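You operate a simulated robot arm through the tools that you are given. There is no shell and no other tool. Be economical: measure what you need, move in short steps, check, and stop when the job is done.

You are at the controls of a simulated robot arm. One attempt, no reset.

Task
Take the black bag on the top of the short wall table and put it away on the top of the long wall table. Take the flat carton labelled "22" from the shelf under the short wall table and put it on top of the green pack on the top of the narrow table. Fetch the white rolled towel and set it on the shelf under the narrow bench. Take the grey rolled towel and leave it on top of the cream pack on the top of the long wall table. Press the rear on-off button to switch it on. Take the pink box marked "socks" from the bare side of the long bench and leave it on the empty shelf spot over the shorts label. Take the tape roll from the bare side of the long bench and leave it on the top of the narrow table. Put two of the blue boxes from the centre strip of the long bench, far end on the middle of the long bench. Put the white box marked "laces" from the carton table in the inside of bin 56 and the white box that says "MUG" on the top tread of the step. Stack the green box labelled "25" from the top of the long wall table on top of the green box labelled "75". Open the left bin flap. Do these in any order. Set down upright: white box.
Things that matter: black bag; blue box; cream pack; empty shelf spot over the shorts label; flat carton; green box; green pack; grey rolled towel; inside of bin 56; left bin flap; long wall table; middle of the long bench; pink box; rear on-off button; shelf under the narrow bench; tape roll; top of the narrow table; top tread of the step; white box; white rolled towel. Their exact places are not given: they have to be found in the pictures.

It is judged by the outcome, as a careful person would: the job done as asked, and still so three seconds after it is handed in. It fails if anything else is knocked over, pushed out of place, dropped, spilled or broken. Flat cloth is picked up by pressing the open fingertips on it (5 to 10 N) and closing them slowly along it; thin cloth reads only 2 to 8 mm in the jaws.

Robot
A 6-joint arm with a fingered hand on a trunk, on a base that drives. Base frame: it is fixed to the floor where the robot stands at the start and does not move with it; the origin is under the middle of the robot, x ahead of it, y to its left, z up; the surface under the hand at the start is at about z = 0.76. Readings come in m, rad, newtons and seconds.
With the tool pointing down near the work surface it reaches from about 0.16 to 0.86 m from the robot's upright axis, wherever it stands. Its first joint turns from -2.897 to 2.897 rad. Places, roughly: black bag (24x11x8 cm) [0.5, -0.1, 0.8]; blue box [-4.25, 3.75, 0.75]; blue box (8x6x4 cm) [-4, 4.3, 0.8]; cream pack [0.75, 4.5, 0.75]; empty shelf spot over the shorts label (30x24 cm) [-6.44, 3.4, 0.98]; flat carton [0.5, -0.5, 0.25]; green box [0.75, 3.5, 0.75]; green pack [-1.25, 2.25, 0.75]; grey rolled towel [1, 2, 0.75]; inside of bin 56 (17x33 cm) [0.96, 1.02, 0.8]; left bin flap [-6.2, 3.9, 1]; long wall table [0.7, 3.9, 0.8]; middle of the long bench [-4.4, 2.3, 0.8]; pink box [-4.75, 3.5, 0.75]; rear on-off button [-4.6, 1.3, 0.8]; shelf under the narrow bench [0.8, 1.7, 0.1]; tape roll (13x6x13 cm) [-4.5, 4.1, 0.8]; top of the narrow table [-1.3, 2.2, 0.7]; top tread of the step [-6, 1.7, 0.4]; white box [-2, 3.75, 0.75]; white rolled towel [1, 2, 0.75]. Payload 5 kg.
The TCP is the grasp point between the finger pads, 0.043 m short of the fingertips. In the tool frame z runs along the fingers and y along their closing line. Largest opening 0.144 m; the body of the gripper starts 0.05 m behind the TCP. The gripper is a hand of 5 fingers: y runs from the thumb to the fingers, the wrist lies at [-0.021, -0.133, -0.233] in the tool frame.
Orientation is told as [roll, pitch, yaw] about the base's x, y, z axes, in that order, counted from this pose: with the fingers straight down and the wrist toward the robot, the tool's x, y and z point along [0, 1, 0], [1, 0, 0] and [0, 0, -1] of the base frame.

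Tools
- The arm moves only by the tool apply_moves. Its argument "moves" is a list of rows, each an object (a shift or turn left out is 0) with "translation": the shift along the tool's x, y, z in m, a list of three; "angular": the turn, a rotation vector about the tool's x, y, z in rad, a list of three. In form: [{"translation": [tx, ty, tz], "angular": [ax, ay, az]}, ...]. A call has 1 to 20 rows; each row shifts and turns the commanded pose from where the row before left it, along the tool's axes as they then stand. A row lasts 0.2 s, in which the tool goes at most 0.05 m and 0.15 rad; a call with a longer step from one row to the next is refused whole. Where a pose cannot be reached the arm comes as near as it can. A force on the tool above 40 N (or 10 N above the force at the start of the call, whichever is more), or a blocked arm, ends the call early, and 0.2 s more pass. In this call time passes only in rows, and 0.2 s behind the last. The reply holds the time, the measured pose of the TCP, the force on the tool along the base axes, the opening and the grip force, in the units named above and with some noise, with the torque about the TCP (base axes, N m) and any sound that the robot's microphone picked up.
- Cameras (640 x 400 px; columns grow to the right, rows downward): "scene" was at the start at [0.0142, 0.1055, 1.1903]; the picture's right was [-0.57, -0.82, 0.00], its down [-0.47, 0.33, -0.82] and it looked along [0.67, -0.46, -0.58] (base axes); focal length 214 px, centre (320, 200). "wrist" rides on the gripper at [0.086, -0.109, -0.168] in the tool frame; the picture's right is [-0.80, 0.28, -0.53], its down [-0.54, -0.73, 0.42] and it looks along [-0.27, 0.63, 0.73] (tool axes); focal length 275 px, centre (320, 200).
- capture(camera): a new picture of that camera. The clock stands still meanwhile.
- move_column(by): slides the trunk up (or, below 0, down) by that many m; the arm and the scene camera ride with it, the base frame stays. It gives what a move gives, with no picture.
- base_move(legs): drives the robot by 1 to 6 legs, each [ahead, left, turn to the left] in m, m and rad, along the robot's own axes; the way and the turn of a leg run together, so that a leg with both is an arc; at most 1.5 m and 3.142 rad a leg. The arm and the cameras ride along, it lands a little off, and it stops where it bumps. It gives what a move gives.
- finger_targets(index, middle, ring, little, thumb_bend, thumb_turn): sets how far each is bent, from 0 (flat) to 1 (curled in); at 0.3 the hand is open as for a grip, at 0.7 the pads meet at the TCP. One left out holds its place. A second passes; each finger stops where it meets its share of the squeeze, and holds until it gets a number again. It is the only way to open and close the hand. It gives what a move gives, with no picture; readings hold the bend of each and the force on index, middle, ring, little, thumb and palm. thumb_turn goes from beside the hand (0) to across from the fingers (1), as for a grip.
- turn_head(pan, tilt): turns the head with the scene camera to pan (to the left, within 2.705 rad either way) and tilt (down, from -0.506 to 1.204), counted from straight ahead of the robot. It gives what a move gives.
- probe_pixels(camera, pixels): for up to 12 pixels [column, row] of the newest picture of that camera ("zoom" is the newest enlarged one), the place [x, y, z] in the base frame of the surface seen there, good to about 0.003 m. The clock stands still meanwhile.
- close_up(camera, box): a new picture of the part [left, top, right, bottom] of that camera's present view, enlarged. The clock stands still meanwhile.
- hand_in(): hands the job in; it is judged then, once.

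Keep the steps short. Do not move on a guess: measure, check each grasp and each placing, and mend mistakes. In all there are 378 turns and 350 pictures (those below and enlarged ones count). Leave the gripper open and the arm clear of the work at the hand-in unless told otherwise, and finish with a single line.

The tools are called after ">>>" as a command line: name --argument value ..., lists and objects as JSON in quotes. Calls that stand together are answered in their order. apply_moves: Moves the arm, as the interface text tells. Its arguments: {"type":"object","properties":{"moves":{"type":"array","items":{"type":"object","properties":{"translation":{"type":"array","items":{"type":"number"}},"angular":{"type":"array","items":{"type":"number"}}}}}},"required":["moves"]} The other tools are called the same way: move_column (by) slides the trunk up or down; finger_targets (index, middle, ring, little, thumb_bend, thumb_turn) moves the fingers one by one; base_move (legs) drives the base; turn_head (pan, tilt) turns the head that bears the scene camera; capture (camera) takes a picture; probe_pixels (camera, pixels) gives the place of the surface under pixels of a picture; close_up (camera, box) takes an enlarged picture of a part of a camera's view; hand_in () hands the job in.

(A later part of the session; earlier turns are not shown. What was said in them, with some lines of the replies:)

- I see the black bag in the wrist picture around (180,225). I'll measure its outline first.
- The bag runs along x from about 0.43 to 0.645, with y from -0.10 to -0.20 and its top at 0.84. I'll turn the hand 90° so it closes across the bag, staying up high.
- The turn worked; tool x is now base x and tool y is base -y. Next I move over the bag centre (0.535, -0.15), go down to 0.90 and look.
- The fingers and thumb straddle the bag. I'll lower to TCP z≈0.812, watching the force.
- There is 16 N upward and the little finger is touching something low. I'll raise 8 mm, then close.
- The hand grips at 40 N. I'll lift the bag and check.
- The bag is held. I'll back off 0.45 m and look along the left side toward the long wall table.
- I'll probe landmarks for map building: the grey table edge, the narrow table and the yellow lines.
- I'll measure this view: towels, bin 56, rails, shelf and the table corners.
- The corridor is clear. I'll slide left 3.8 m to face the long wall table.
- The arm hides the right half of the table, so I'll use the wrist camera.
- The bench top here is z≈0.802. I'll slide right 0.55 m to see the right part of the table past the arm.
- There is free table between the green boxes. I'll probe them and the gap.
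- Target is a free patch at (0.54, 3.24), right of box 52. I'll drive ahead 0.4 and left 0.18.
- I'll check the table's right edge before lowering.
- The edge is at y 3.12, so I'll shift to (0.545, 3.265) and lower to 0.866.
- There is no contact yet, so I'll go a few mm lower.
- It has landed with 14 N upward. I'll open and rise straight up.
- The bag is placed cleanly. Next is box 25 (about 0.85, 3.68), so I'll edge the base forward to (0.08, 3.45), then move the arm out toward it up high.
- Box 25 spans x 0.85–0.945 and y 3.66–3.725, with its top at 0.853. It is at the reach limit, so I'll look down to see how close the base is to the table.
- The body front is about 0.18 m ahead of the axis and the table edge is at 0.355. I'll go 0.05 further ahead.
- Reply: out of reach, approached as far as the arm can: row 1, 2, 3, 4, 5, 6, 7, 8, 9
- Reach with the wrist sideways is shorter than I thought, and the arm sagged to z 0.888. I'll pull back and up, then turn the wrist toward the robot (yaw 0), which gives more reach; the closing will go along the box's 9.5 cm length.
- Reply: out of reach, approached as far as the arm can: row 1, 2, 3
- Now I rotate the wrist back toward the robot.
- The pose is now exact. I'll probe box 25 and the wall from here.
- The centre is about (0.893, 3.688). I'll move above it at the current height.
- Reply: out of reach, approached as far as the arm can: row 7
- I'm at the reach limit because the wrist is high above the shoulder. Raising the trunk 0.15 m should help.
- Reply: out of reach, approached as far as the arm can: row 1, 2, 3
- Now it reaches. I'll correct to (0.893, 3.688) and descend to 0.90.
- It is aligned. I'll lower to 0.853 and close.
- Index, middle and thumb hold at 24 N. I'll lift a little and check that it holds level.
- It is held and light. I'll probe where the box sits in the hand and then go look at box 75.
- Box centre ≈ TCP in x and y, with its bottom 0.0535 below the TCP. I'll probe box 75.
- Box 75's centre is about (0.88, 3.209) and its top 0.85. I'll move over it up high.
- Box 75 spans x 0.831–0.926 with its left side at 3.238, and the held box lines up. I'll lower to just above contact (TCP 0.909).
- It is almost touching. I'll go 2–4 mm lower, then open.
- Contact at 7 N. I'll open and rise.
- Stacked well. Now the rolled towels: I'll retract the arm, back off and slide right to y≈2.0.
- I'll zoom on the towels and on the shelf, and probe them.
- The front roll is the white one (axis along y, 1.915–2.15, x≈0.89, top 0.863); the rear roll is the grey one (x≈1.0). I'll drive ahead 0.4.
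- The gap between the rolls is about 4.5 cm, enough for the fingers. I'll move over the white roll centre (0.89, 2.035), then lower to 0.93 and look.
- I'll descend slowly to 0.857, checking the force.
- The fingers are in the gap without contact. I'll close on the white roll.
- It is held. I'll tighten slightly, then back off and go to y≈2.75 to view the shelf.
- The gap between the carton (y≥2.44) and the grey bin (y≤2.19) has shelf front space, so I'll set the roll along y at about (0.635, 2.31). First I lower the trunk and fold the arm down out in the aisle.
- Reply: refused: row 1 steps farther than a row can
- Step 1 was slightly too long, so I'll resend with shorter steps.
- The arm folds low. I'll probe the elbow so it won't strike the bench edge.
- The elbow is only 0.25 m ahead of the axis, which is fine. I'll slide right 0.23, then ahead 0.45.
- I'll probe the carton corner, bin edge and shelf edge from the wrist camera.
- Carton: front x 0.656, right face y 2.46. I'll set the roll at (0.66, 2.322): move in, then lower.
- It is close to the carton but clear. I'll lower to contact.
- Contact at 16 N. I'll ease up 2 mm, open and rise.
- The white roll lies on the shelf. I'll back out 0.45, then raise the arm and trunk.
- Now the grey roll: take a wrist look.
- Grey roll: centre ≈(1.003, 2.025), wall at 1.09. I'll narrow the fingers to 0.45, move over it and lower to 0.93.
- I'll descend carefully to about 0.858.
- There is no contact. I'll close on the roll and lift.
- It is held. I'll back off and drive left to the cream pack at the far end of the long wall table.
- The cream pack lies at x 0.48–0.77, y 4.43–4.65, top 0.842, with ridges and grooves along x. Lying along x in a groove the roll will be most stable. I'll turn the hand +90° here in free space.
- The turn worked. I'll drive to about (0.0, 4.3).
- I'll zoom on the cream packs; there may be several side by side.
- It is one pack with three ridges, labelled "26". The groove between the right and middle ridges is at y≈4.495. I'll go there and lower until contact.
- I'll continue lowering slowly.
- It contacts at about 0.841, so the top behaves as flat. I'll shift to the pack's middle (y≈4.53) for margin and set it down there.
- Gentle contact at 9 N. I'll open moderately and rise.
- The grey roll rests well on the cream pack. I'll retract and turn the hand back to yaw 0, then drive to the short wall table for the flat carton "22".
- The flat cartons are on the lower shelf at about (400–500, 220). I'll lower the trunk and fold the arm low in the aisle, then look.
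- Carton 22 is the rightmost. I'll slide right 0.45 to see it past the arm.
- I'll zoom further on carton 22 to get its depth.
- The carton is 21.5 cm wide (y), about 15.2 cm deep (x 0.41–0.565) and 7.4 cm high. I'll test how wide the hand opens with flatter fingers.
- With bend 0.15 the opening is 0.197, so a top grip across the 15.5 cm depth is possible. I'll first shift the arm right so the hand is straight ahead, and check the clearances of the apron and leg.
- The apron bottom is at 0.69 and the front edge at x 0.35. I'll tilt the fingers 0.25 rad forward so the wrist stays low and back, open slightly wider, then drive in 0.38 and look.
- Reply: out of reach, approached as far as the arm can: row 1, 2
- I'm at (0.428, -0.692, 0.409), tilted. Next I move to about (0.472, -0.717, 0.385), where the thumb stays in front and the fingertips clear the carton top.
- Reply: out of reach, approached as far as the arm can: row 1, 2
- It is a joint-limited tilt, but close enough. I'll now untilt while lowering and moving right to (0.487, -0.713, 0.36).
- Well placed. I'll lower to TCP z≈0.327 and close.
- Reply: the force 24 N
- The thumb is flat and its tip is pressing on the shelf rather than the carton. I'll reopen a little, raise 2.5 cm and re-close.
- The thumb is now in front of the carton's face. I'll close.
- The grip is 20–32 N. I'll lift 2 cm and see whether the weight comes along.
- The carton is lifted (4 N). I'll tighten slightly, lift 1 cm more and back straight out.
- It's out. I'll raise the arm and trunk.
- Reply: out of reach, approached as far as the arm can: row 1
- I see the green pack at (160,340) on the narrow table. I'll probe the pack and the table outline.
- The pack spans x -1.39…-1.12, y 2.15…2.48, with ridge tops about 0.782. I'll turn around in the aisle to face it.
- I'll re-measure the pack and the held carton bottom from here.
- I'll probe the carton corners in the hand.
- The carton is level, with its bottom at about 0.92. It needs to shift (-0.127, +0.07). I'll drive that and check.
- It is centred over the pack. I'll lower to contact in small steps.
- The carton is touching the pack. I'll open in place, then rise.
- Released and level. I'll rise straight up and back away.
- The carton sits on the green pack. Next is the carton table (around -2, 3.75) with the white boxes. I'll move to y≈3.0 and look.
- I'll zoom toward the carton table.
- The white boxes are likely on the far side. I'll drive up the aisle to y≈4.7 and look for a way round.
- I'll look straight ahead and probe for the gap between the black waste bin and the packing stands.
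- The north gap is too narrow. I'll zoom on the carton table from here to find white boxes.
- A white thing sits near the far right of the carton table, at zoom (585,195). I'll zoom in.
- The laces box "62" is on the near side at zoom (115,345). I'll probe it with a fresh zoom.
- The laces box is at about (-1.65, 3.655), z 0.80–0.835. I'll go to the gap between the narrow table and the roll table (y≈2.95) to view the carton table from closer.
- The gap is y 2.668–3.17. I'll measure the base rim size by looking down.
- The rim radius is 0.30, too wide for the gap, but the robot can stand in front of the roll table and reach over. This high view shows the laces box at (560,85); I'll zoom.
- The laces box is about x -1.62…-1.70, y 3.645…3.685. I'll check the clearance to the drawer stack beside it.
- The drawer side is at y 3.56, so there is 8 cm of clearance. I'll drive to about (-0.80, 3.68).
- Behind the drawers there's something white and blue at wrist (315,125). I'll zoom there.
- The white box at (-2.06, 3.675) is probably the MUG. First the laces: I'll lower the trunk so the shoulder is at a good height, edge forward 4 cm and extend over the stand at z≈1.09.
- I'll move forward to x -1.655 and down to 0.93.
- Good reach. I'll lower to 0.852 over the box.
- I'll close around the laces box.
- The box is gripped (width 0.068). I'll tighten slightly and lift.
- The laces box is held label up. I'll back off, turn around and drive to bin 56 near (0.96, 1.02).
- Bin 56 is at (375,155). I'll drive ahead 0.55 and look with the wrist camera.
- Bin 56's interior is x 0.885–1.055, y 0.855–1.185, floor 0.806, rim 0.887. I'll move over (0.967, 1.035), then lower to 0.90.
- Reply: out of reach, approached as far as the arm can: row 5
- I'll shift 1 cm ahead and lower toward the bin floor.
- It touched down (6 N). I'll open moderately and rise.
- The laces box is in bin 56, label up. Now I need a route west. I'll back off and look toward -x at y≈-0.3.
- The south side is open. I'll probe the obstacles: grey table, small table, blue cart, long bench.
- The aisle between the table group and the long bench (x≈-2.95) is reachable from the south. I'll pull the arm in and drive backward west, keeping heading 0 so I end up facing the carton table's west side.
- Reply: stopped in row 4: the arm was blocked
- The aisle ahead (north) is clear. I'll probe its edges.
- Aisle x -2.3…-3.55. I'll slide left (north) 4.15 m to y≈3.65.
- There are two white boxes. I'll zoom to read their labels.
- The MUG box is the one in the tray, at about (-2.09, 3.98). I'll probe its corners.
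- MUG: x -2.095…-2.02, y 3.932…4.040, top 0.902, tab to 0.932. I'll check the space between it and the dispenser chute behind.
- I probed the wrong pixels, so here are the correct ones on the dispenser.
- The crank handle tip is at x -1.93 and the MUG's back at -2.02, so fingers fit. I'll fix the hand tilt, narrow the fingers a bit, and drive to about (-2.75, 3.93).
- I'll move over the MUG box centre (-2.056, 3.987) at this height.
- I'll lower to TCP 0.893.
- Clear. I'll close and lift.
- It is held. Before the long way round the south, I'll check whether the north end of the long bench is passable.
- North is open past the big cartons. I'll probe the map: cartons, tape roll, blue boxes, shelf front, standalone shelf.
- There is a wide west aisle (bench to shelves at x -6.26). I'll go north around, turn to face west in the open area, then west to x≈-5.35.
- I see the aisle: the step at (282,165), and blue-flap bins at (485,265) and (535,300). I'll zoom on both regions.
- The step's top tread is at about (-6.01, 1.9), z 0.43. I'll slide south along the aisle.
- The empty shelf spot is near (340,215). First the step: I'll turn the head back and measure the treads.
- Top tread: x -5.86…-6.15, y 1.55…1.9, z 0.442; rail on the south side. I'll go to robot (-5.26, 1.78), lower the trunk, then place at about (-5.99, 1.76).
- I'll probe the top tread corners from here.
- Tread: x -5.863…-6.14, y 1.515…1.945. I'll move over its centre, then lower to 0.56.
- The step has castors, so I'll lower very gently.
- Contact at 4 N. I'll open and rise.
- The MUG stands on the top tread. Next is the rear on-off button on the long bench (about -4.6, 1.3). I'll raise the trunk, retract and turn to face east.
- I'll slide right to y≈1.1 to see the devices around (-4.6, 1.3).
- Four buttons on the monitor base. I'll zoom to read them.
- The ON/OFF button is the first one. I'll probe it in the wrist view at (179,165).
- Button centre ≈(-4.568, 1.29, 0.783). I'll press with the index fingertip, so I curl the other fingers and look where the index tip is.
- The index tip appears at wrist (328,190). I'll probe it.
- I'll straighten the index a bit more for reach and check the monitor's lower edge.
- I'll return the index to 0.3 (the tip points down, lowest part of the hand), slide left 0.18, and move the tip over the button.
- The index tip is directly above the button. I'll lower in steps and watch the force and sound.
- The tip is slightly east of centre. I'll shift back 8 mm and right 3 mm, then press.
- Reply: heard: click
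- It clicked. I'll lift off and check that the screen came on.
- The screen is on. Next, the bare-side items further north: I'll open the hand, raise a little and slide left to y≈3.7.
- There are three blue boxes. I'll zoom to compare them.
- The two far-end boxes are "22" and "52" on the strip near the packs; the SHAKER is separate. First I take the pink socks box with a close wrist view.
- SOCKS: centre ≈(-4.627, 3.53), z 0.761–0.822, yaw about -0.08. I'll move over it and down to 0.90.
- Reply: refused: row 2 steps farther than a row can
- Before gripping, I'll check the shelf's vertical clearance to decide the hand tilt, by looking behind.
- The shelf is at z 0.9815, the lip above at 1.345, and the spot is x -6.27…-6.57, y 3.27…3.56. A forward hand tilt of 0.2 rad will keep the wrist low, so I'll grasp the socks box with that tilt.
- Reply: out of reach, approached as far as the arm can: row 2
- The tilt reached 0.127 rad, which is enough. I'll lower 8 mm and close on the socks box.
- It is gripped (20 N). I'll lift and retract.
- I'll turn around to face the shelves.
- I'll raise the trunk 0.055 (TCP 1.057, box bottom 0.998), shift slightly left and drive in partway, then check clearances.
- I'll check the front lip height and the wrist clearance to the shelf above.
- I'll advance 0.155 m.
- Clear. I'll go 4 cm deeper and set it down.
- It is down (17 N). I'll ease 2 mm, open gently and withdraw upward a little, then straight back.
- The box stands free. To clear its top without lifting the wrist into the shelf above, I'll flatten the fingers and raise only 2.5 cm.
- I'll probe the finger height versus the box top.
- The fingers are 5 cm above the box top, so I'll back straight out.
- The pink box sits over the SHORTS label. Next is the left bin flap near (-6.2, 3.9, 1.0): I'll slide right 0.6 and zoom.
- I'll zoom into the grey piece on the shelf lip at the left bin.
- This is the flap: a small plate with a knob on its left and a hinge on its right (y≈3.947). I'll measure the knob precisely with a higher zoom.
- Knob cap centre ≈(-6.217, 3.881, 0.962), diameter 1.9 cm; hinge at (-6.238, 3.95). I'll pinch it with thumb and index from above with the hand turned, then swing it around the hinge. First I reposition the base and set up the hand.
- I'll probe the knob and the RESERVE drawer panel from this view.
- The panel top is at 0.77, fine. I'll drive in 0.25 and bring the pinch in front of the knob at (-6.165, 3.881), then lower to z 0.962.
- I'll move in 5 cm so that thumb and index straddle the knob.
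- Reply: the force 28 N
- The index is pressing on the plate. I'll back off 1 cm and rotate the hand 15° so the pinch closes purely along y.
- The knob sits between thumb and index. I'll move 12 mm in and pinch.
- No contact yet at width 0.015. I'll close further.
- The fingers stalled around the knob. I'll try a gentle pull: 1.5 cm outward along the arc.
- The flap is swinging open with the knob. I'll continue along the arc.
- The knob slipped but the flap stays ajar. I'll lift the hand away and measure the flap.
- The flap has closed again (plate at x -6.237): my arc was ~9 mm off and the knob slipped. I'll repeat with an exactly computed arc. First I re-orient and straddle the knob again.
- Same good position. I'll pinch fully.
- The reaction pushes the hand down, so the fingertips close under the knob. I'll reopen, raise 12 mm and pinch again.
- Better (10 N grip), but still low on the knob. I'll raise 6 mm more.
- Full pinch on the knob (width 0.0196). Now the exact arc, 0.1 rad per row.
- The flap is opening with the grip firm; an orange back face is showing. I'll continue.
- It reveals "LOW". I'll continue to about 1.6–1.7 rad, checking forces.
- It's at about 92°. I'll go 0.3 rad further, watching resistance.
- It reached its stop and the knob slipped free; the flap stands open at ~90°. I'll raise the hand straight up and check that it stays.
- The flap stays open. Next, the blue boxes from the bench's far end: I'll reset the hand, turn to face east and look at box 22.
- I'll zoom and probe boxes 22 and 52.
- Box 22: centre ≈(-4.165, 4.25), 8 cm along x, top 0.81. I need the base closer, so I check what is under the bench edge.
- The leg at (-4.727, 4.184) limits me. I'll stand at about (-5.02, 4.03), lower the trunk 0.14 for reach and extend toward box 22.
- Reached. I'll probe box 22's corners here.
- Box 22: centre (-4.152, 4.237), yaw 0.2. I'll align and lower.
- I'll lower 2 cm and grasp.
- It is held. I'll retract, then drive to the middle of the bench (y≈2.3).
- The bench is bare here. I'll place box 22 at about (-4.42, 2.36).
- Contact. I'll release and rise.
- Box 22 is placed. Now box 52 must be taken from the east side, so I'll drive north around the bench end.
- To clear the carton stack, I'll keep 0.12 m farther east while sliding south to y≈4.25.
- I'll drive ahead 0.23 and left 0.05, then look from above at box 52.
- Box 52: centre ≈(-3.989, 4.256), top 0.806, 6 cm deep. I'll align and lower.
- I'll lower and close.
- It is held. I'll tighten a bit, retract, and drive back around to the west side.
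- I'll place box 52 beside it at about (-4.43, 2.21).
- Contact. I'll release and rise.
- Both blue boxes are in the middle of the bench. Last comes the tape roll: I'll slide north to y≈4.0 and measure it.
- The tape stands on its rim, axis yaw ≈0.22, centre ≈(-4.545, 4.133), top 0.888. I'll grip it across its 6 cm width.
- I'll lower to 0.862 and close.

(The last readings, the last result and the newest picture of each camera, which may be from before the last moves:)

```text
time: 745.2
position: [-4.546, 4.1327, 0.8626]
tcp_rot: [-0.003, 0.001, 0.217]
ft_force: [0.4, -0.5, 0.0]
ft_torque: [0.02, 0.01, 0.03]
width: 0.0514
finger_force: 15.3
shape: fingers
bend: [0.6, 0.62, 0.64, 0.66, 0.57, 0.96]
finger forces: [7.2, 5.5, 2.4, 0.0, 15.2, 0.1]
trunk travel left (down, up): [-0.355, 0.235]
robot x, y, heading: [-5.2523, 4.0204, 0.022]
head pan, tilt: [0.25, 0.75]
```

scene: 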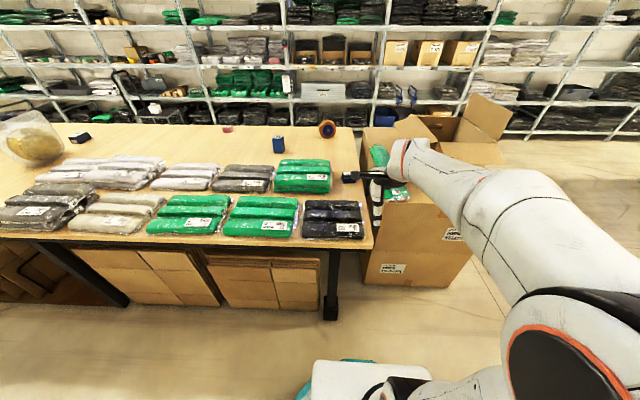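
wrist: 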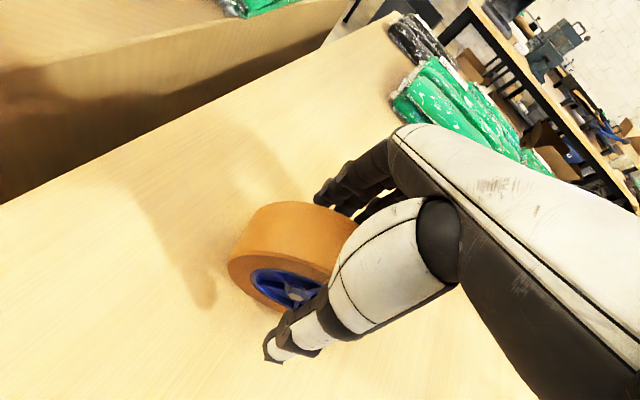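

I'll tighten, lift and check.

>>> finger_targets --index 0.7 --middle 0.7 --ring 0.7 --little 0.7 --thumb_bend 0.7

>>> apply_moves --moves '[{"translation": [0, 0, -0.02]}, {"translation": [0, 0, -0.04]}, {"translation": [0, 0, -0.04]}, {"translation": [0, -0.03, -0.04]}, {"translation": [0, -0.03, -0.04]}, {"translation": [0, -0.03, 0]}]'

>>> capture --camera "wrist"

```text
time: 746.2
position: [-4.5447, 4.1335, 0.8618]
tcp_rot: [-0.003, -0.001, 0.218]
ft_force: [-0.3, -1.0, 0.3]
ft_torque: [0.01, -0.02, -0.05]
width: 0.0507
finger_force: 21.9
shape: fingers
bend: [0.61, 0.65, 0.67, 0.7, 0.59, 0.95]
finger forces: [10.1, 8.0, 3.6, 0.0, 21.9, 0.1]
trunk travel left (down, up): [-0.355, 0.235]
robot x, y, heading: [-5.2522, 4.017, 0.022]
head pan, tilt: [0.25, 0.75]
```

```text
time: 747.6
position: [-4.6328, 4.1144, 1.0428]
tcp_rot: [-0.004, 0.0, 0.218]
ft_force: [-0.3, 0.6, -1.6]
ft_torque: [-0.02, -0.05, 0.04]
width: 0.051
finger_force: 21.6
shape: fingers
bend: [0.61, 0.65, 0.67, 0.7, 0.59, 0.95]
finger forces: [10.0, 7.8, 3.8, 0.0, 21.6, 0.1]
trunk travel left (down, up): [-0.355, 0.235]
robot x, y, heading: [-5.2488, 4.0204, 0.02]
head pan, tilt: [0.25, 0.75]
```

```text
110 pictures are left
```

wrist: 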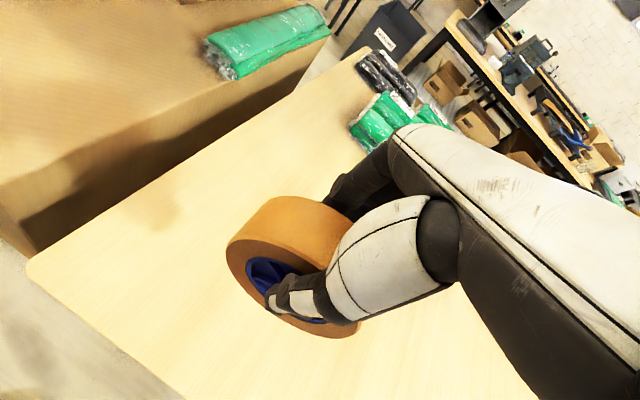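

It is held. I'll retract further and head south down the west aisle, checking the way partway.

>>> apply_moves --moves '[{"translation": [0, -0.04, 0], "angular": [0, 0, 0.1]}, {"translation": [0, -0.04, 0], "angular": [0, 0, 0.1]}, {"translation": [0, -0.02, 0]}]'

>>> base_move --legs '[[0, -1.4, -0.02], [0, -1.4, 0]]'

>>> turn_head --pan -1.3 --tilt 0.45

>>> capture --camera "scene"

```text
time: 748.4
position: [-4.7338, 4.1002, 1.0429]
tcp_rot: [-0.003, 0.0, 0.017]
ft_force: [-0.4, 0.1, -1.8]
ft_torque: [-0.07, -0.04, 0.0]
width: 0.051
finger_force: 21.5
shape: fingers
bend: [0.61, 0.65, 0.67, 0.7, 0.59, 0.95]
finger forces: [9.8, 7.7, 3.6, 0.0, 21.4, 0.0]
trunk travel left (down, up): [-0.355, 0.235]
robot x, y, heading: [-5.2506, 4.0222, 0.02]
head pan, tilt: [0.25, 0.75]
```

```text
time: 762.0
position: [-4.71, 1.2878, 1.0413]
tcp_rot: [-0.003, -0.001, -0.001]
ft_force: [0.0, 0.8, -3.4]
ft_torque: [-0.02, -0.01, -0.01]
width: 0.051
finger_force: 20.7
shape: fingers
bend: [0.61, 0.65, 0.67, 0.7, 0.59, 0.95]
finger forces: [9.7, 7.4, 3.6, 0.1, 20.7, 0.0]
trunk travel left (down, up): [-0.355, 0.235]
robot x, y, heading: [-5.2319, 1.2154, -0.001]
head pan, tilt: [0.25, 0.75]
```

```text
time: 763.6
position: [-4.7105, 1.2891, 1.0414]
tcp_rot: [-0.005, -0.002, -0.003]
ft_force: [0.0, 0.3, -1.9]
ft_torque: [0.0, -0.06, -0.04]
width: 0.0511
finger_force: 21.0
shape: fingers
bend: [0.61, 0.65, 0.67, 0.7, 0.59, 0.95]
finger forces: [9.6, 7.4, 3.5, 0.0, 20.7, 0.1]
trunk travel left (down, up): [-0.355, 0.235]
robot x, y, heading: [-5.2286, 1.2205, -0.005]
head pan, tilt: [-1.3, 0.45]
```

```text
109 pictures are left
```

scene: 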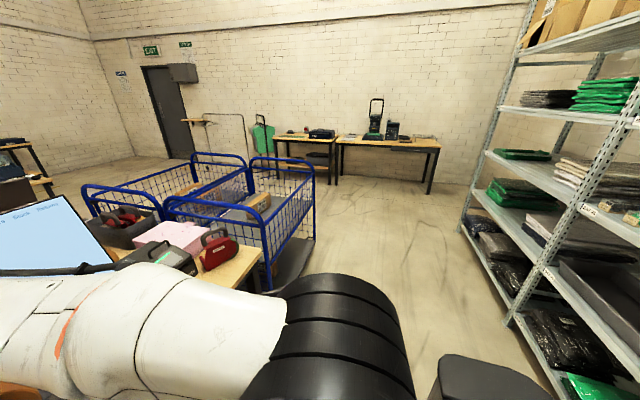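

>>> probe_pixels --camera "scene" --pixels '[[315, 240], [285, 290], [165, 200], [195, 155], [245, 158], [430, 195], [335, 185], [275, 175], [315, 165], [300, 225], [90, 190], [260, 290]]'

```text
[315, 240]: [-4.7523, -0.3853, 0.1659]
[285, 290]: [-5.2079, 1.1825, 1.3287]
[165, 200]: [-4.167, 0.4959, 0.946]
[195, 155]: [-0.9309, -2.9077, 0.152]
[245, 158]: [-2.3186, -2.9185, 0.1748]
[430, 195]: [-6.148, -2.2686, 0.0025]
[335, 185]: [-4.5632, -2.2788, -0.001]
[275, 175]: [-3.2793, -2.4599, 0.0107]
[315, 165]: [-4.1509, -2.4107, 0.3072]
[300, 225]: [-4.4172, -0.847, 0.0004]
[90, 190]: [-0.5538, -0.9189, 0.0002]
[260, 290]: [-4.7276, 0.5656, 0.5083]
```

The carts occupy x -4.75…-3.45, y -0.4…0.35, and tables begin at y<-2.27. I'll veer west, go south to y≈-1.2, then east.

>>> base_move --legs '[[-0.22, -0.6, 0], [0, -1.2, 0], [0, -0.6, 0]]'

>>> base_move --legs '[[1.4, 0, 0], [1.4, 0, 0], [1.2, 0, 0], [1.0, 0, 0]]'

>>> turn_head --pan 0.9 --tilt 0.4

>>> capture --camera "scene"

```text
time: 775.9
position: [-4.9364, -1.1083, 1.0425]
tcp_rot: [-0.003, 0.0, -0.007]
ft_force: [-0.6, 0.4, -2.6]
ft_torque: [0.03, 0.01, 0.03]
width: 0.0508
finger_force: 20.8
shape: fingers
bend: [0.61, 0.65, 0.67, 0.7, 0.59, 0.95]
finger forces: [9.6, 7.4, 3.6, 0.0, 20.6, 0.1]
trunk travel left (down, up): [-0.355, 0.235]
robot x, y, heading: [-5.4517, -1.1797, -0.004]
head pan, tilt: [-1.3, 0.45]
```

```text
time: 799.9
position: [0.0747, -1.0978, 1.0419]
tcp_rot: [-0.003, 0.001, 0.004]
ft_force: [0.9, 0.7, -3.4]
ft_torque: [-0.04, -0.03, -0.01]
width: 0.0508
finger_force: 20.7
shape: fingers
bend: [0.61, 0.65, 0.67, 0.7, 0.59, 0.95]
finger forces: [9.6, 7.3, 3.6, 0.0, 20.6, 0.1]
trunk travel left (down, up): [-0.355, 0.235]
robot x, y, heading: [-0.4429, -1.1714, 0.007]
head pan, tilt: [-1.3, 0.45]
```

```text
time: 802.0
position: [0.0754, -1.0982, 1.0419]
tcp_rot: [-0.003, 0.002, 0.005]
ft_force: [-0.2, -0.7, -3.4]
ft_torque: [-0.02, -0.03, -0.04]
width: 0.0509
finger_force: 21.0
shape: fingers
bend: [0.61, 0.65, 0.67, 0.7, 0.59, 0.95]
finger forces: [9.6, 7.4, 3.7, 0.1, 20.5, 0.1]
trunk travel left (down, up): [-0.355, 0.235]
robot x, y, heading: [-0.4469, -1.1708, 0.011]
head pan, tilt: [0.901, 0.4]
```

```text
108 pictures are left
```

scene: 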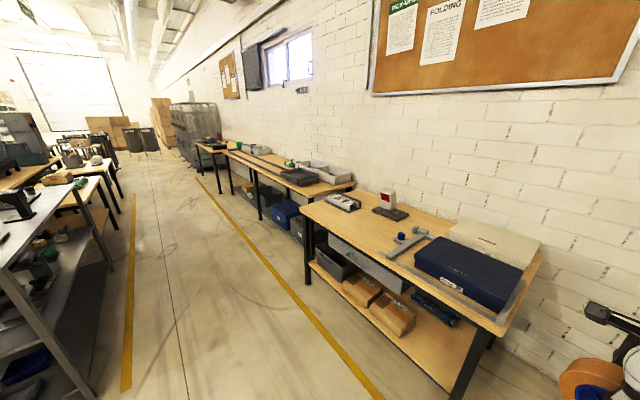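

I'll turn around here and slide north to y≈2.0 facing the narrow table, keeping slightly east.

>>> base_move --legs '[[0.12, 0, 0], [0, 0, 1.57], [0, 0, 1.56], [0, -1.5, 0], [0, -1.45, 0]]'

>>> turn_head --pan 0.2 --tilt 0.65

>>> capture --camera "scene"

```text
time: 824.7
position: [-0.9009, 1.6904, 1.0415]
tcp_rot: [-0.001, 0.0, -3.122]
ft_force: [-0.3, -0.2, -2.1]
ft_torque: [0.02, 0.03, -0.03]
width: 0.0503
finger_force: 19.7
shape: fingers
bend: [0.61, 0.65, 0.67, 0.7, 0.59, 0.95]
finger forces: [9.1, 7.2, 3.5, 0.1, 19.7, 0.1]
trunk travel left (down, up): [-0.355, 0.235]
robot x, y, heading: [-0.3811, 1.7714, -3.114]
head pan, tilt: [0.901, 0.4]
```

```text
time: 825.8
position: [-0.9013, 1.6897, 1.0416]
tcp_rot: [-0.004, 0.0, -3.122]
ft_force: [-0.7, -0.3, -3.2]
ft_torque: [0.05, 0.02, 0.01]
width: 0.0503
finger_force: 19.7
shape: fingers
bend: [0.61, 0.65, 0.67, 0.7, 0.59, 0.95]
finger forces: [9.1, 7.2, 3.5, 0.1, 19.7, 0.0]
trunk travel left (down, up): [-0.355, 0.235]
robot x, y, heading: [-0.3806, 1.7724, -3.121]
head pan, tilt: [0.201, 0.649]
```

```text
107 pictures are left
```

scene: 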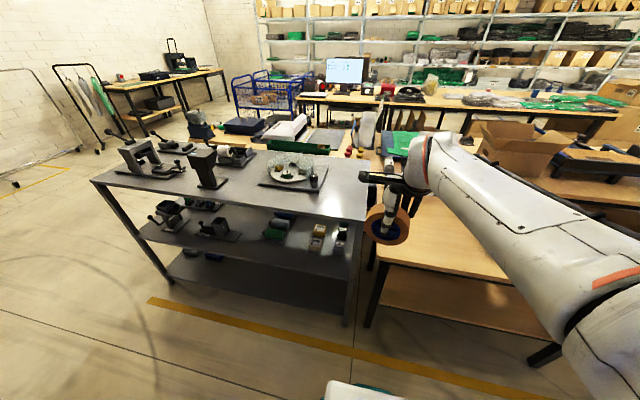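

I'll slide right 0.28 m and probe the free part of the narrow table.

>>> base_move --legs '[[0, -0.3, -0.02]]'

>>> turn_head --pan 0.1 --tilt 0.7

>>> capture --camera "scene"

>>> capture --camera "wrist"

```text
time: 827.8
position: [-0.9064, 2.0001, 1.0405]
tcp_rot: [-0.005, 0.0, 3.144]
ft_force: [-0.2, -0.1, -3.1]
ft_torque: [0.03, 0.01, 0.0]
width: 0.0504
finger_force: 19.9
shape: fingers
bend: [0.61, 0.65, 0.67, 0.7, 0.59, 0.95]
finger forces: [9.0, 7.2, 3.4, 0.0, 19.7, 0.0]
trunk travel left (down, up): [-0.355, 0.235]
robot x, y, heading: [-0.3846, 2.0713, -3.135]
head pan, tilt: [0.201, 0.649]
```

```text
time: 828.5
position: [-0.9068, 1.9997, 1.0409]
tcp_rot: [-0.003, -0.001, 3.142]
ft_force: [0.8, 0.5, -2.2]
ft_torque: [0.03, 0.04, -0.01]
width: 0.0506
finger_force: 19.6
shape: fingers
bend: [0.61, 0.65, 0.67, 0.7, 0.59, 0.95]
finger forces: [9.1, 7.3, 3.6, 0.0, 19.8, 0.0]
trunk travel left (down, up): [-0.355, 0.235]
robot x, y, heading: [-0.3889, 2.0718, -3.14]
head pan, tilt: [0.099, 0.7]
```

```text
106 pictures are left
```

scene: 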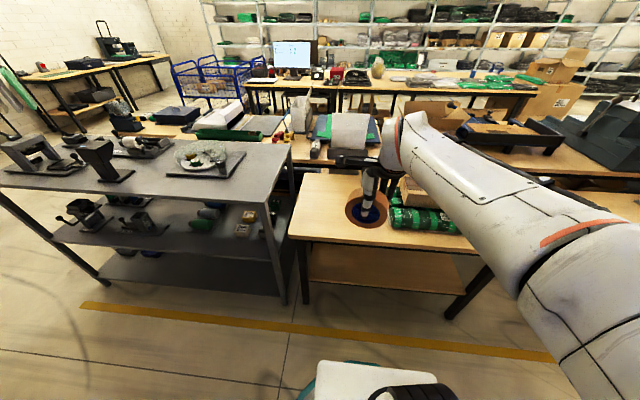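

```text
105 pictures are left
```

wrist: 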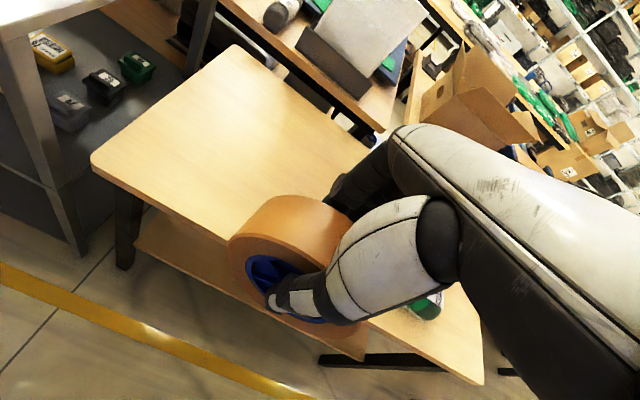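

>>> probe_pixels --camera "wrist" --pixels '[[95, 165], [235, 50], [220, 120], [270, 150], [320, 150], [200, 200], [430, 310], [180, 130]]'

>>> probe_pixels --camera "scene" --pixels '[[300, 230], [310, 180], [330, 210], [395, 218], [400, 232], [350, 195], [385, 220]]'

```text
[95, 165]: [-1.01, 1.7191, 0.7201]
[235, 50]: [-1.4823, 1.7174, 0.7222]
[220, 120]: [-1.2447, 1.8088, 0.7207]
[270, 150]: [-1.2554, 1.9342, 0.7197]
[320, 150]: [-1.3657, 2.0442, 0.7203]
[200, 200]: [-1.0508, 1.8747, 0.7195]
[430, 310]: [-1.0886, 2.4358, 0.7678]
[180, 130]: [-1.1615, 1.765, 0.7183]
```

```text
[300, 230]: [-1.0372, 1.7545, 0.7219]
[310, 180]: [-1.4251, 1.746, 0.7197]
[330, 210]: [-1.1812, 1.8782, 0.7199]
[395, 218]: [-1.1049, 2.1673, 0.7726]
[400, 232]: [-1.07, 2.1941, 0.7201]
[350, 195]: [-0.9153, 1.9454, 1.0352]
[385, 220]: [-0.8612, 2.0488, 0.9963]
```

The free area is y 1.72–2.15. I'll set the tape at about (-1.25, 1.93): drive ahead 0.23 and left 0.07, then reach and lower.

>>> base_move --legs '[[0.23, 0.07, 0]]'

>>> apply_moves --moves '[{"translation": [0, 0.04, 0]}, {"translation": [0, 0.04, 0]}, {"translation": [0, 0.033, 0]}, {"translation": [0, 0, 0.045]}, {"translation": [0, 0, 0.045]}, {"translation": [0, 0, 0.045]}, {"translation": [0, 0, 0.045]}, {"translation": [0, 0, 0.025]}]'

>>> capture --camera "wrist"

>>> close_up --camera "scene" --box '[290, 150, 470, 290]'

```text
time: 830.3
position: [-1.1383, 1.9298, 1.0413]
tcp_rot: [-0.004, 0.001, 3.14]
ft_force: [-0.5, -0.3, -2.3]
ft_torque: [0.0, 0.05, -0.03]
width: 0.0506
finger_force: 19.9
shape: fingers
bend: [0.61, 0.65, 0.67, 0.7, 0.59, 0.95]
finger forces: [9.1, 7.3, 3.6, 0.0, 19.8, 0.0]
trunk travel left (down, up): [-0.355, 0.235]
robot x, y, heading: [-0.6177, 1.9996, -3.135]
head pan, tilt: [0.099, 0.7]
```

```text
time: 832.1
position: [-1.2501, 1.9311, 0.8364]
tcp_rot: [-0.003, 0.001, 3.14]
ft_force: [0.1, -0.4, -2.9]
ft_torque: [-0.01, 0.0, 0.0]
width: 0.0505
finger_force: 19.7
shape: fingers
bend: [0.61, 0.65, 0.67, 0.7, 0.59, 0.95]
finger forces: [9.2, 7.2, 3.4, 0.0, 19.7, 0.0]
trunk travel left (down, up): [-0.355, 0.235]
robot x, y, heading: [-0.6207, 1.9988, -3.141]
head pan, tilt: [0.099, 0.7]
```

```text
104 pictures are left
```

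wrist: 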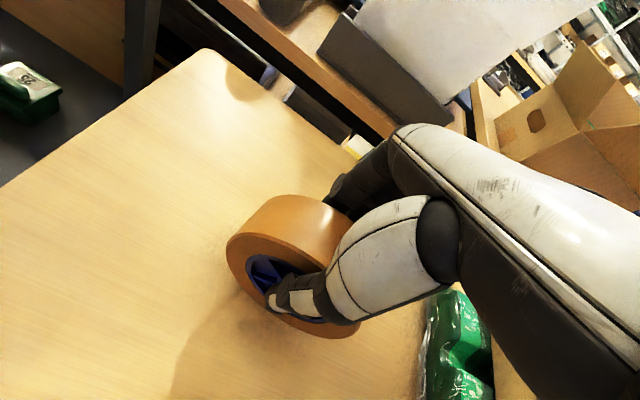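

```text
2.86 times, centred on (380, 220) of scene
```

zoom: 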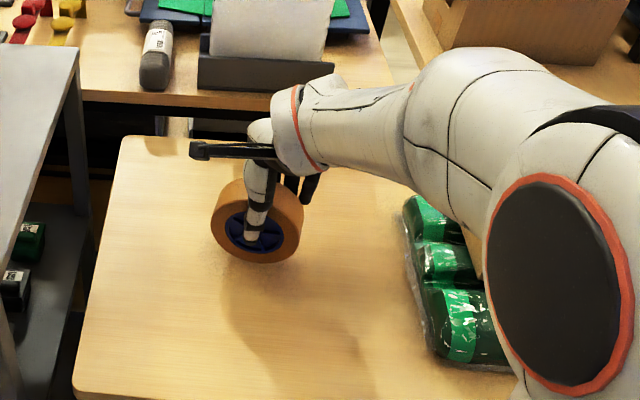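

I'll lower gently to contact.

>>> apply_moves --moves '[{"translation": [0, 0, 0.006]}, {"translation": [0, 0, 0.004]}, {"translation": [0, 0, 0.003]}]'

>>> apply_moves --moves '[{"translation": [0, 0, 0.002]}]'

```text
time: 832.9
position: [-1.2507, 1.9308, 0.8236]
tcp_rot: [-0.003, 0.001, 3.14]
ft_force: [-0.3, 0.1, -2.7]
ft_torque: [0.02, 0.0, -0.06]
width: 0.0508
finger_force: 20.1
shape: fingers
bend: [0.61, 0.65, 0.67, 0.7, 0.59, 0.95]
finger forces: [9.1, 7.2, 3.4, 0.0, 19.7, 0.0]
trunk travel left (down, up): [-0.355, 0.235]
robot x, y, heading: [-0.6175, 2.001, -3.14]
head pan, tilt: [0.099, 0.7]
```

```text
time: 833.3
position: [-1.2505, 1.9314, 0.8202]
tcp_rot: [-0.003, 0.002, 3.142]
ft_force: [-0.2, -0.5, -0.8]
ft_torque: [0.04, 0.04, -0.01]
width: 0.0507
finger_force: 20.1
shape: fingers
bend: [0.61, 0.65, 0.67, 0.7, 0.59, 0.95]
finger forces: [9.1, 7.3, 3.5, 0.0, 20.2, 0.0]
trunk travel left (down, up): [-0.355, 0.235]
robot x, y, heading: [-0.6149, 1.9996, -3.14]
head pan, tilt: [0.099, 0.7]
```

>>> apply_moves --moves '[{"translation": [0, 0, 0.0015]}]'

```text
time: 833.7
position: [-1.2511, 1.9305, 0.8222]
tcp_rot: [-0.002, -0.003, 3.141]
ft_force: [0.6, 0.4, 5.4]
ft_torque: [0.07, -0.02, 0.0]
width: 0.0507
finger_force: 21.1
shape: fingers
bend: [0.61, 0.65, 0.67, 0.7, 0.59, 0.95]
finger forces: [9.4, 7.5, 3.5, 0.0, 21.3, 0.0]
trunk travel left (down, up): [-0.355, 0.235]
robot x, y, heading: [-0.6157, 2.0022, -3.135]
head pan, tilt: [0.099, 0.7]
```

Contact at 5 N. I'll open in two stages so it doesn't get pushed.

>>> finger_targets --index 0.54 --middle 0.54 --ring 0.54 --little 0.54 --thumb_bend 0.52

>>> finger_targets --index 0.4 --middle 0.4 --ring 0.4 --little 0.4 --thumb_bend 0.38

>>> capture --camera "wrist"

```text
time: 834.7
position: [-1.2506, 1.9315, 0.8201]
tcp_rot: [-0.004, 0.0, 3.14]
ft_force: [-0.8, 0.3, 0.4]
ft_torque: [0.02, -0.01, 0.03]
width: 0.0672
finger_force: 0.1
shape: fingers
bend: [0.54, 0.54, 0.54, 0.54, 0.52, 0.97]
finger forces: [0.0, 0.0, 0.0, 0.0, 0.1, 0.1]
trunk travel left (down, up): [-0.355, 0.235]
robot x, y, heading: [-0.6195, 2.001, -3.14]
head pan, tilt: [0.099, 0.7]
```

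```text
time: 835.7
position: [-1.2512, 1.9313, 0.8198]
tcp_rot: [-0.002, 0.0, 3.139]
ft_force: [0.0, 0.0, -1.0]
ft_torque: [-0.03, 0.0, 0.02]
width: 0.1176
finger_force: 0.0
shape: fingers
bend: [0.4, 0.4, 0.4, 0.4, 0.38, 0.97]
finger forces: [0.1, 0.0, 0.1, 0.0, 0.0, 0.1]
trunk travel left (down, up): [-0.355, 0.235]
robot x, y, heading: [-0.618, 2.0021, -3.136]
head pan, tilt: [0.099, 0.7]
```

```text
102 pictures are left
```

wrist: 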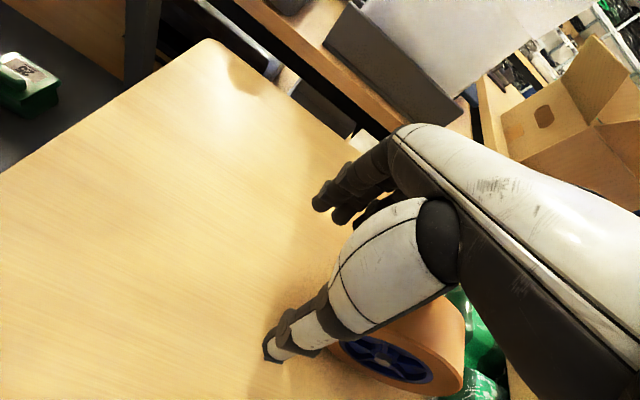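

The roll has rolled a little toward the green pack. I'll check where it is and whether it has stopped before moving.

>>> probe_pixels --camera "wrist" --pixels '[[380, 350], [440, 340], [455, 370], [345, 345], [420, 390], [475, 340], [450, 310]]'

>>> close_up --camera "scene" --box '[290, 150, 470, 290]'

```text
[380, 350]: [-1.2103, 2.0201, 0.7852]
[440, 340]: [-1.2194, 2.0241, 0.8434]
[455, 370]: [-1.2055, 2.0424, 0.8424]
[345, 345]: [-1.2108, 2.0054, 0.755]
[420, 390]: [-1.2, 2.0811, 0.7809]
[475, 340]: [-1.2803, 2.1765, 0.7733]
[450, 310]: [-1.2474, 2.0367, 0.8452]
```

```text
2.86 times, centred on (380, 220) of scene
```

zoom: 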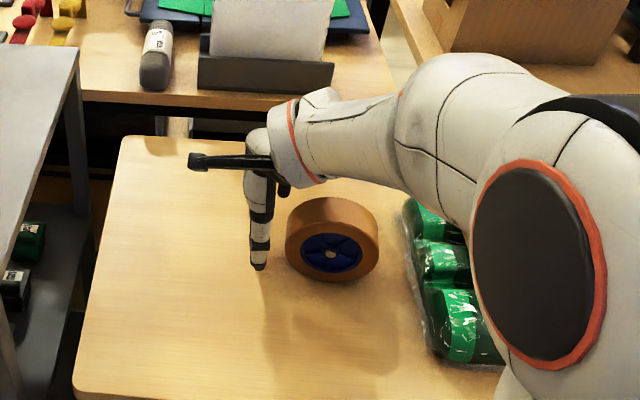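

I'll raise the hand slowly and see whether the roll moves further.

>>> apply_moves --moves '[{"translation": [0, 0, -0.02]}, {"translation": [0, 0, -0.04]}, {"translation": [0, 0, -0.04]}, {"translation": [0, 0, -0.04]}]'

>>> close_up --camera "scene" --box '[290, 150, 470, 290]'

>>> probe_pixels --camera "zoom" --pixels '[[290, 240], [375, 245], [330, 255], [335, 205], [410, 260], [330, 275]]'

```text
time: 836.7
position: [-1.2505, 1.9301, 0.9594]
tcp_rot: [-0.003, 0.002, 3.141]
ft_force: [-0.3, 0.5, -1.0]
ft_torque: [0.02, 0.03, 0.01]
width: 0.1179
finger_force: 0.0
shape: fingers
bend: [0.4, 0.4, 0.4, 0.4, 0.38, 0.97]
finger forces: [0.1, 0.0, 0.0, 0.1, 0.1, 0.0]
trunk travel left (down, up): [-0.355, 0.235]
robot x, y, heading: [-0.6203, 2.0018, -3.135]
head pan, tilt: [0.099, 0.7]
```

```text
2.86 times, centred on (380, 220) of scene
```

zoom: 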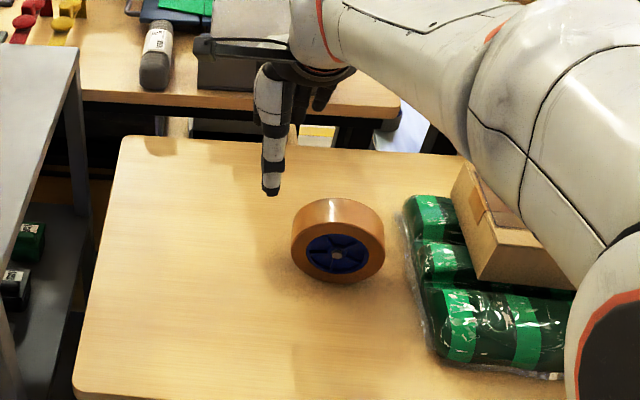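

```text
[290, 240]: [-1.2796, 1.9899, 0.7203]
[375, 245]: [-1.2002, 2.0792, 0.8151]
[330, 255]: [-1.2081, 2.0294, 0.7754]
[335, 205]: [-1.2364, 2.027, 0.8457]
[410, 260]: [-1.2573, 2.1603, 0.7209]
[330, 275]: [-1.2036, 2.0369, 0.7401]
```

It has nearly stopped. I'll wait a bit and look again while retracting the hand.

>>> apply_moves --moves '[{"translation": [0, -0.04, -0.02]}, {"translation": [0, -0.04, 0]}, {"translation": [0, -0.04, 0]}, {"translation": [0, 0, 0]}, {"translation": [0, 0, 0]}, {"translation": [0, 0, 0]}, {"translation": [0, 0, 0]}, {"translation": [0, 0, 0]}]'

>>> base_move --legs '[[-0.2, 0, 0]]'

>>> close_up --camera "scene" --box '[290, 130, 470, 270]'

>>> probe_pixels --camera "zoom" --pixels '[[320, 240], [320, 260], [320, 215], [350, 245], [290, 245], [370, 250]]'

```text
time: 838.5
position: [-1.1311, 1.931, 0.9793]
tcp_rot: [-0.004, 0.0, 3.14]
ft_force: [-0.6, -0.7, 0.6]
ft_torque: [0.0, 0.02, 0.03]
width: 0.1179
finger_force: 0.1
shape: fingers
bend: [0.4, 0.4, 0.4, 0.4, 0.38, 0.97]
finger forces: [0.0, 0.1, 0.1, 0.0, 0.0, 0.0]
trunk travel left (down, up): [-0.355, 0.235]
robot x, y, heading: [-0.618, 2.0032, -3.139]
head pan, tilt: [0.099, 0.7]
```

```text
time: 840.1
position: [-0.9306, 1.9302, 0.9791]
tcp_rot: [-0.005, -0.002, 3.142]
ft_force: [-0.7, -0.2, -0.4]
ft_torque: [0.03, -0.01, 0.0]
width: 0.118
finger_force: 0.0
shape: fingers
bend: [0.4, 0.4, 0.4, 0.4, 0.38, 0.97]
finger forces: [0.0, 0.1, 0.0, 0.0, 0.0, 0.1]
trunk travel left (down, up): [-0.355, 0.235]
robot x, y, heading: [-0.4164, 2.0006, -3.139]
head pan, tilt: [0.099, 0.7]
```

```text
2.86 times, centred on (380, 200) of scene
```

zoom: 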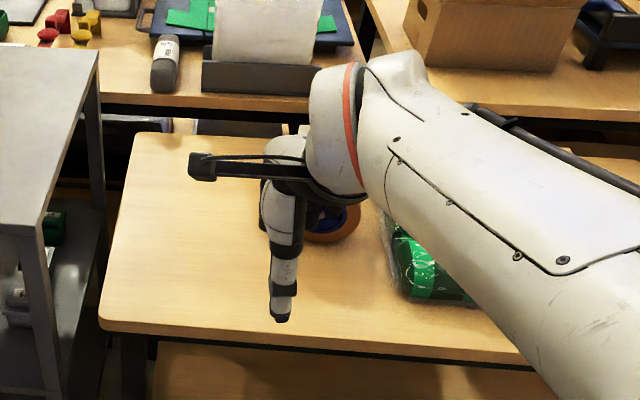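

```text
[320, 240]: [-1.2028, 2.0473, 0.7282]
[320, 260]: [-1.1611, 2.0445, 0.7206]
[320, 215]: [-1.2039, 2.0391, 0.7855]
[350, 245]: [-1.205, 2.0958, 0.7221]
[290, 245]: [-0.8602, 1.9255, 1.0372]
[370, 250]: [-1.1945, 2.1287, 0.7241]
```

I'll slide right 0.5 m to see the tape and the pack unobstructed.

>>> base_move --legs '[[-0.05, -0.55, 0]]'

>>> turn_head --pan 0.45 --tilt 0.6

>>> close_up --camera "scene" --box '[230, 120, 450, 290]'

```text
time: 843.3
position: [-0.8812, 2.4796, 0.9784]
tcp_rot: [-0.004, 0.0, 3.139]
ft_force: [-1.4, 0.1, -0.4]
ft_torque: [0.03, -0.02, 0.01]
width: 0.1179
finger_force: 0.1
shape: fingers
bend: [0.4, 0.4, 0.4, 0.4, 0.38, 0.97]
finger forces: [0.0, 0.0, 0.0, 0.0, 0.0, 0.0]
trunk travel left (down, up): [-0.355, 0.235]
robot x, y, heading: [-0.3732, 2.5476, -3.142]
head pan, tilt: [0.099, 0.7]
```

```text
time: 844.1
position: [-0.8809, 2.4771, 0.9805]
tcp_rot: [-0.005, 0.0, 3.14]
ft_force: [0.5, 0.6, 0.3]
ft_torque: [0.01, 0.0, -0.02]
width: 0.1181
finger_force: 0.0
shape: fingers
bend: [0.4, 0.4, 0.4, 0.4, 0.38, 0.97]
finger forces: [0.1, 0.0, 0.1, 0.1, 0.0, 0.1]
trunk travel left (down, up): [-0.355, 0.235]
robot x, y, heading: [-0.3687, 2.5457, -3.139]
head pan, tilt: [0.45, 0.6]
```

```text
2.35 times, centred on (340, 205) of scene
```

zoom: 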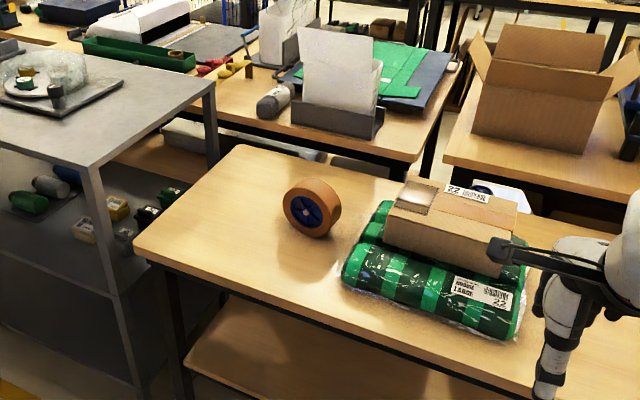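

The tape stands clear of the pack. I'll probe it twice with time between to confirm it is at rest.

>>> probe_pixels --camera "zoom" --pixels '[[308, 213], [287, 205], [330, 215], [308, 235]]'

>>> apply_moves --moves '[{"translation": [0, -0.02, 0]}, {}, {}, {}, {}, {}, {}, {}, {}, {}, {}, {}, {}, {}, {}, {}, {}, {}, {}, {}]'

>>> close_up --camera "scene" --box '[230, 120, 450, 290]'

>>> probe_pixels --camera "zoom" --pixels '[[308, 213], [287, 205], [330, 215], [308, 235]]'

```text
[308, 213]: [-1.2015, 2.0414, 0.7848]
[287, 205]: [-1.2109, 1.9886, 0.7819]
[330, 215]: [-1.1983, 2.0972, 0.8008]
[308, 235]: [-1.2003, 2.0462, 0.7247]
```

```text
time: 848.3
position: [-0.8624, 2.4775, 0.9797]
tcp_rot: [-0.002, -0.001, 3.14]
ft_force: [0.0, -0.6, 0.5]
ft_torque: [-0.01, 0.02, 0.0]
width: 0.118
finger_force: 0.1
shape: fingers
bend: [0.4, 0.4, 0.4, 0.4, 0.38, 0.97]
finger forces: [0.1, 0.0, 0.0, 0.0, 0.1, 0.0]
trunk travel left (down, up): [-0.355, 0.235]
robot x, y, heading: [-0.3705, 2.5483, -3.137]
head pan, tilt: [0.45, 0.6]
```

```text
2.35 times, centred on (340, 205) of scene
```

zoom: 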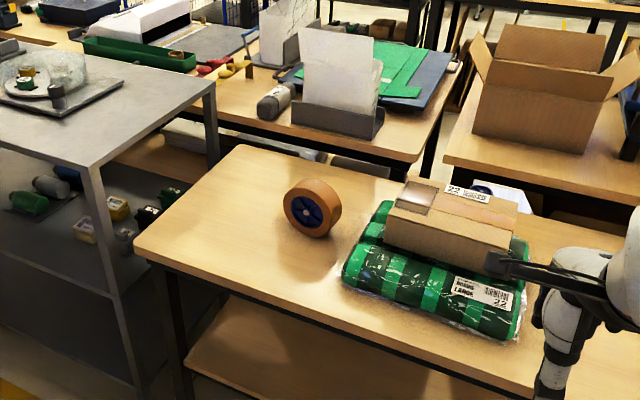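

```text
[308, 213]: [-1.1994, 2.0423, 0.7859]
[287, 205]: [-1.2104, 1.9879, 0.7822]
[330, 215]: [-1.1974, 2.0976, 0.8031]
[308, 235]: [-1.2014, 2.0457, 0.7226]
```

The tape is at rest. Finally a check glance at the wall tables (towel on cream pack, stacked boxes, bag, white towel), with the hand opened.

>>> finger_targets --index 0.3 --middle 0.3 --ring 0.3 --little 0.3 --thumb_bend 0.3

>>> turn_head --pan -2.3 --tilt 0.4

>>> close_up --camera "scene" --box '[60, 100, 580, 400]'

```text
time: 849.3
position: [-0.8631, 2.477, 0.9808]
tcp_rot: [-0.002, 0.002, 3.139]
ft_force: [1.4, -0.5, 0.2]
ft_torque: [0.02, 0.01, 0.01]
width: 0.1495
finger_force: 0.1
shape: fingers
bend: [0.3, 0.3, 0.3, 0.3, 0.3, 0.97]
finger forces: [0.0, 0.1, 0.0, 0.0, 0.0, 0.0]
trunk travel left (down, up): [-0.355, 0.235]
robot x, y, heading: [-0.3689, 2.5498, -3.138]
head pan, tilt: [0.45, 0.6]
```

```text
time: 851.7
position: [-0.8619, 2.4779, 0.9807]
tcp_rot: [-0.004, 0.001, 3.14]
ft_force: [0.6, 0.3, 0.4]
ft_torque: [0.0, -0.02, 0.02]
width: 0.1492
finger_force: 0.0
shape: fingers
bend: [0.3, 0.3, 0.3, 0.3, 0.3, 0.97]
finger forces: [0.1, 0.0, 0.0, 0.1, 0.0, 0.0]
trunk travel left (down, up): [-0.355, 0.235]
robot x, y, heading: [-0.3719, 2.5457, -3.14]
head pan, tilt: [-2.3, 0.4]
```

```text
1.23 times, centred on (320, 250) of scene
```

zoom: 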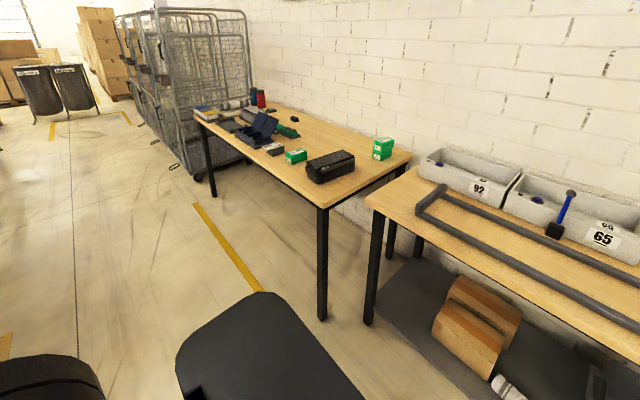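

Everything I can see here is in place, the hand is open and the arm is clear. I'm handing in.

>>> hand_in

```text
The job is handed in.
```

All twelve tasks are done and the job is handed in; each result was checked in the pictures as it was finished, and the tape roll, which rolled about 10 cm when released, came to rest upright on the narrow table clear of the green pack.
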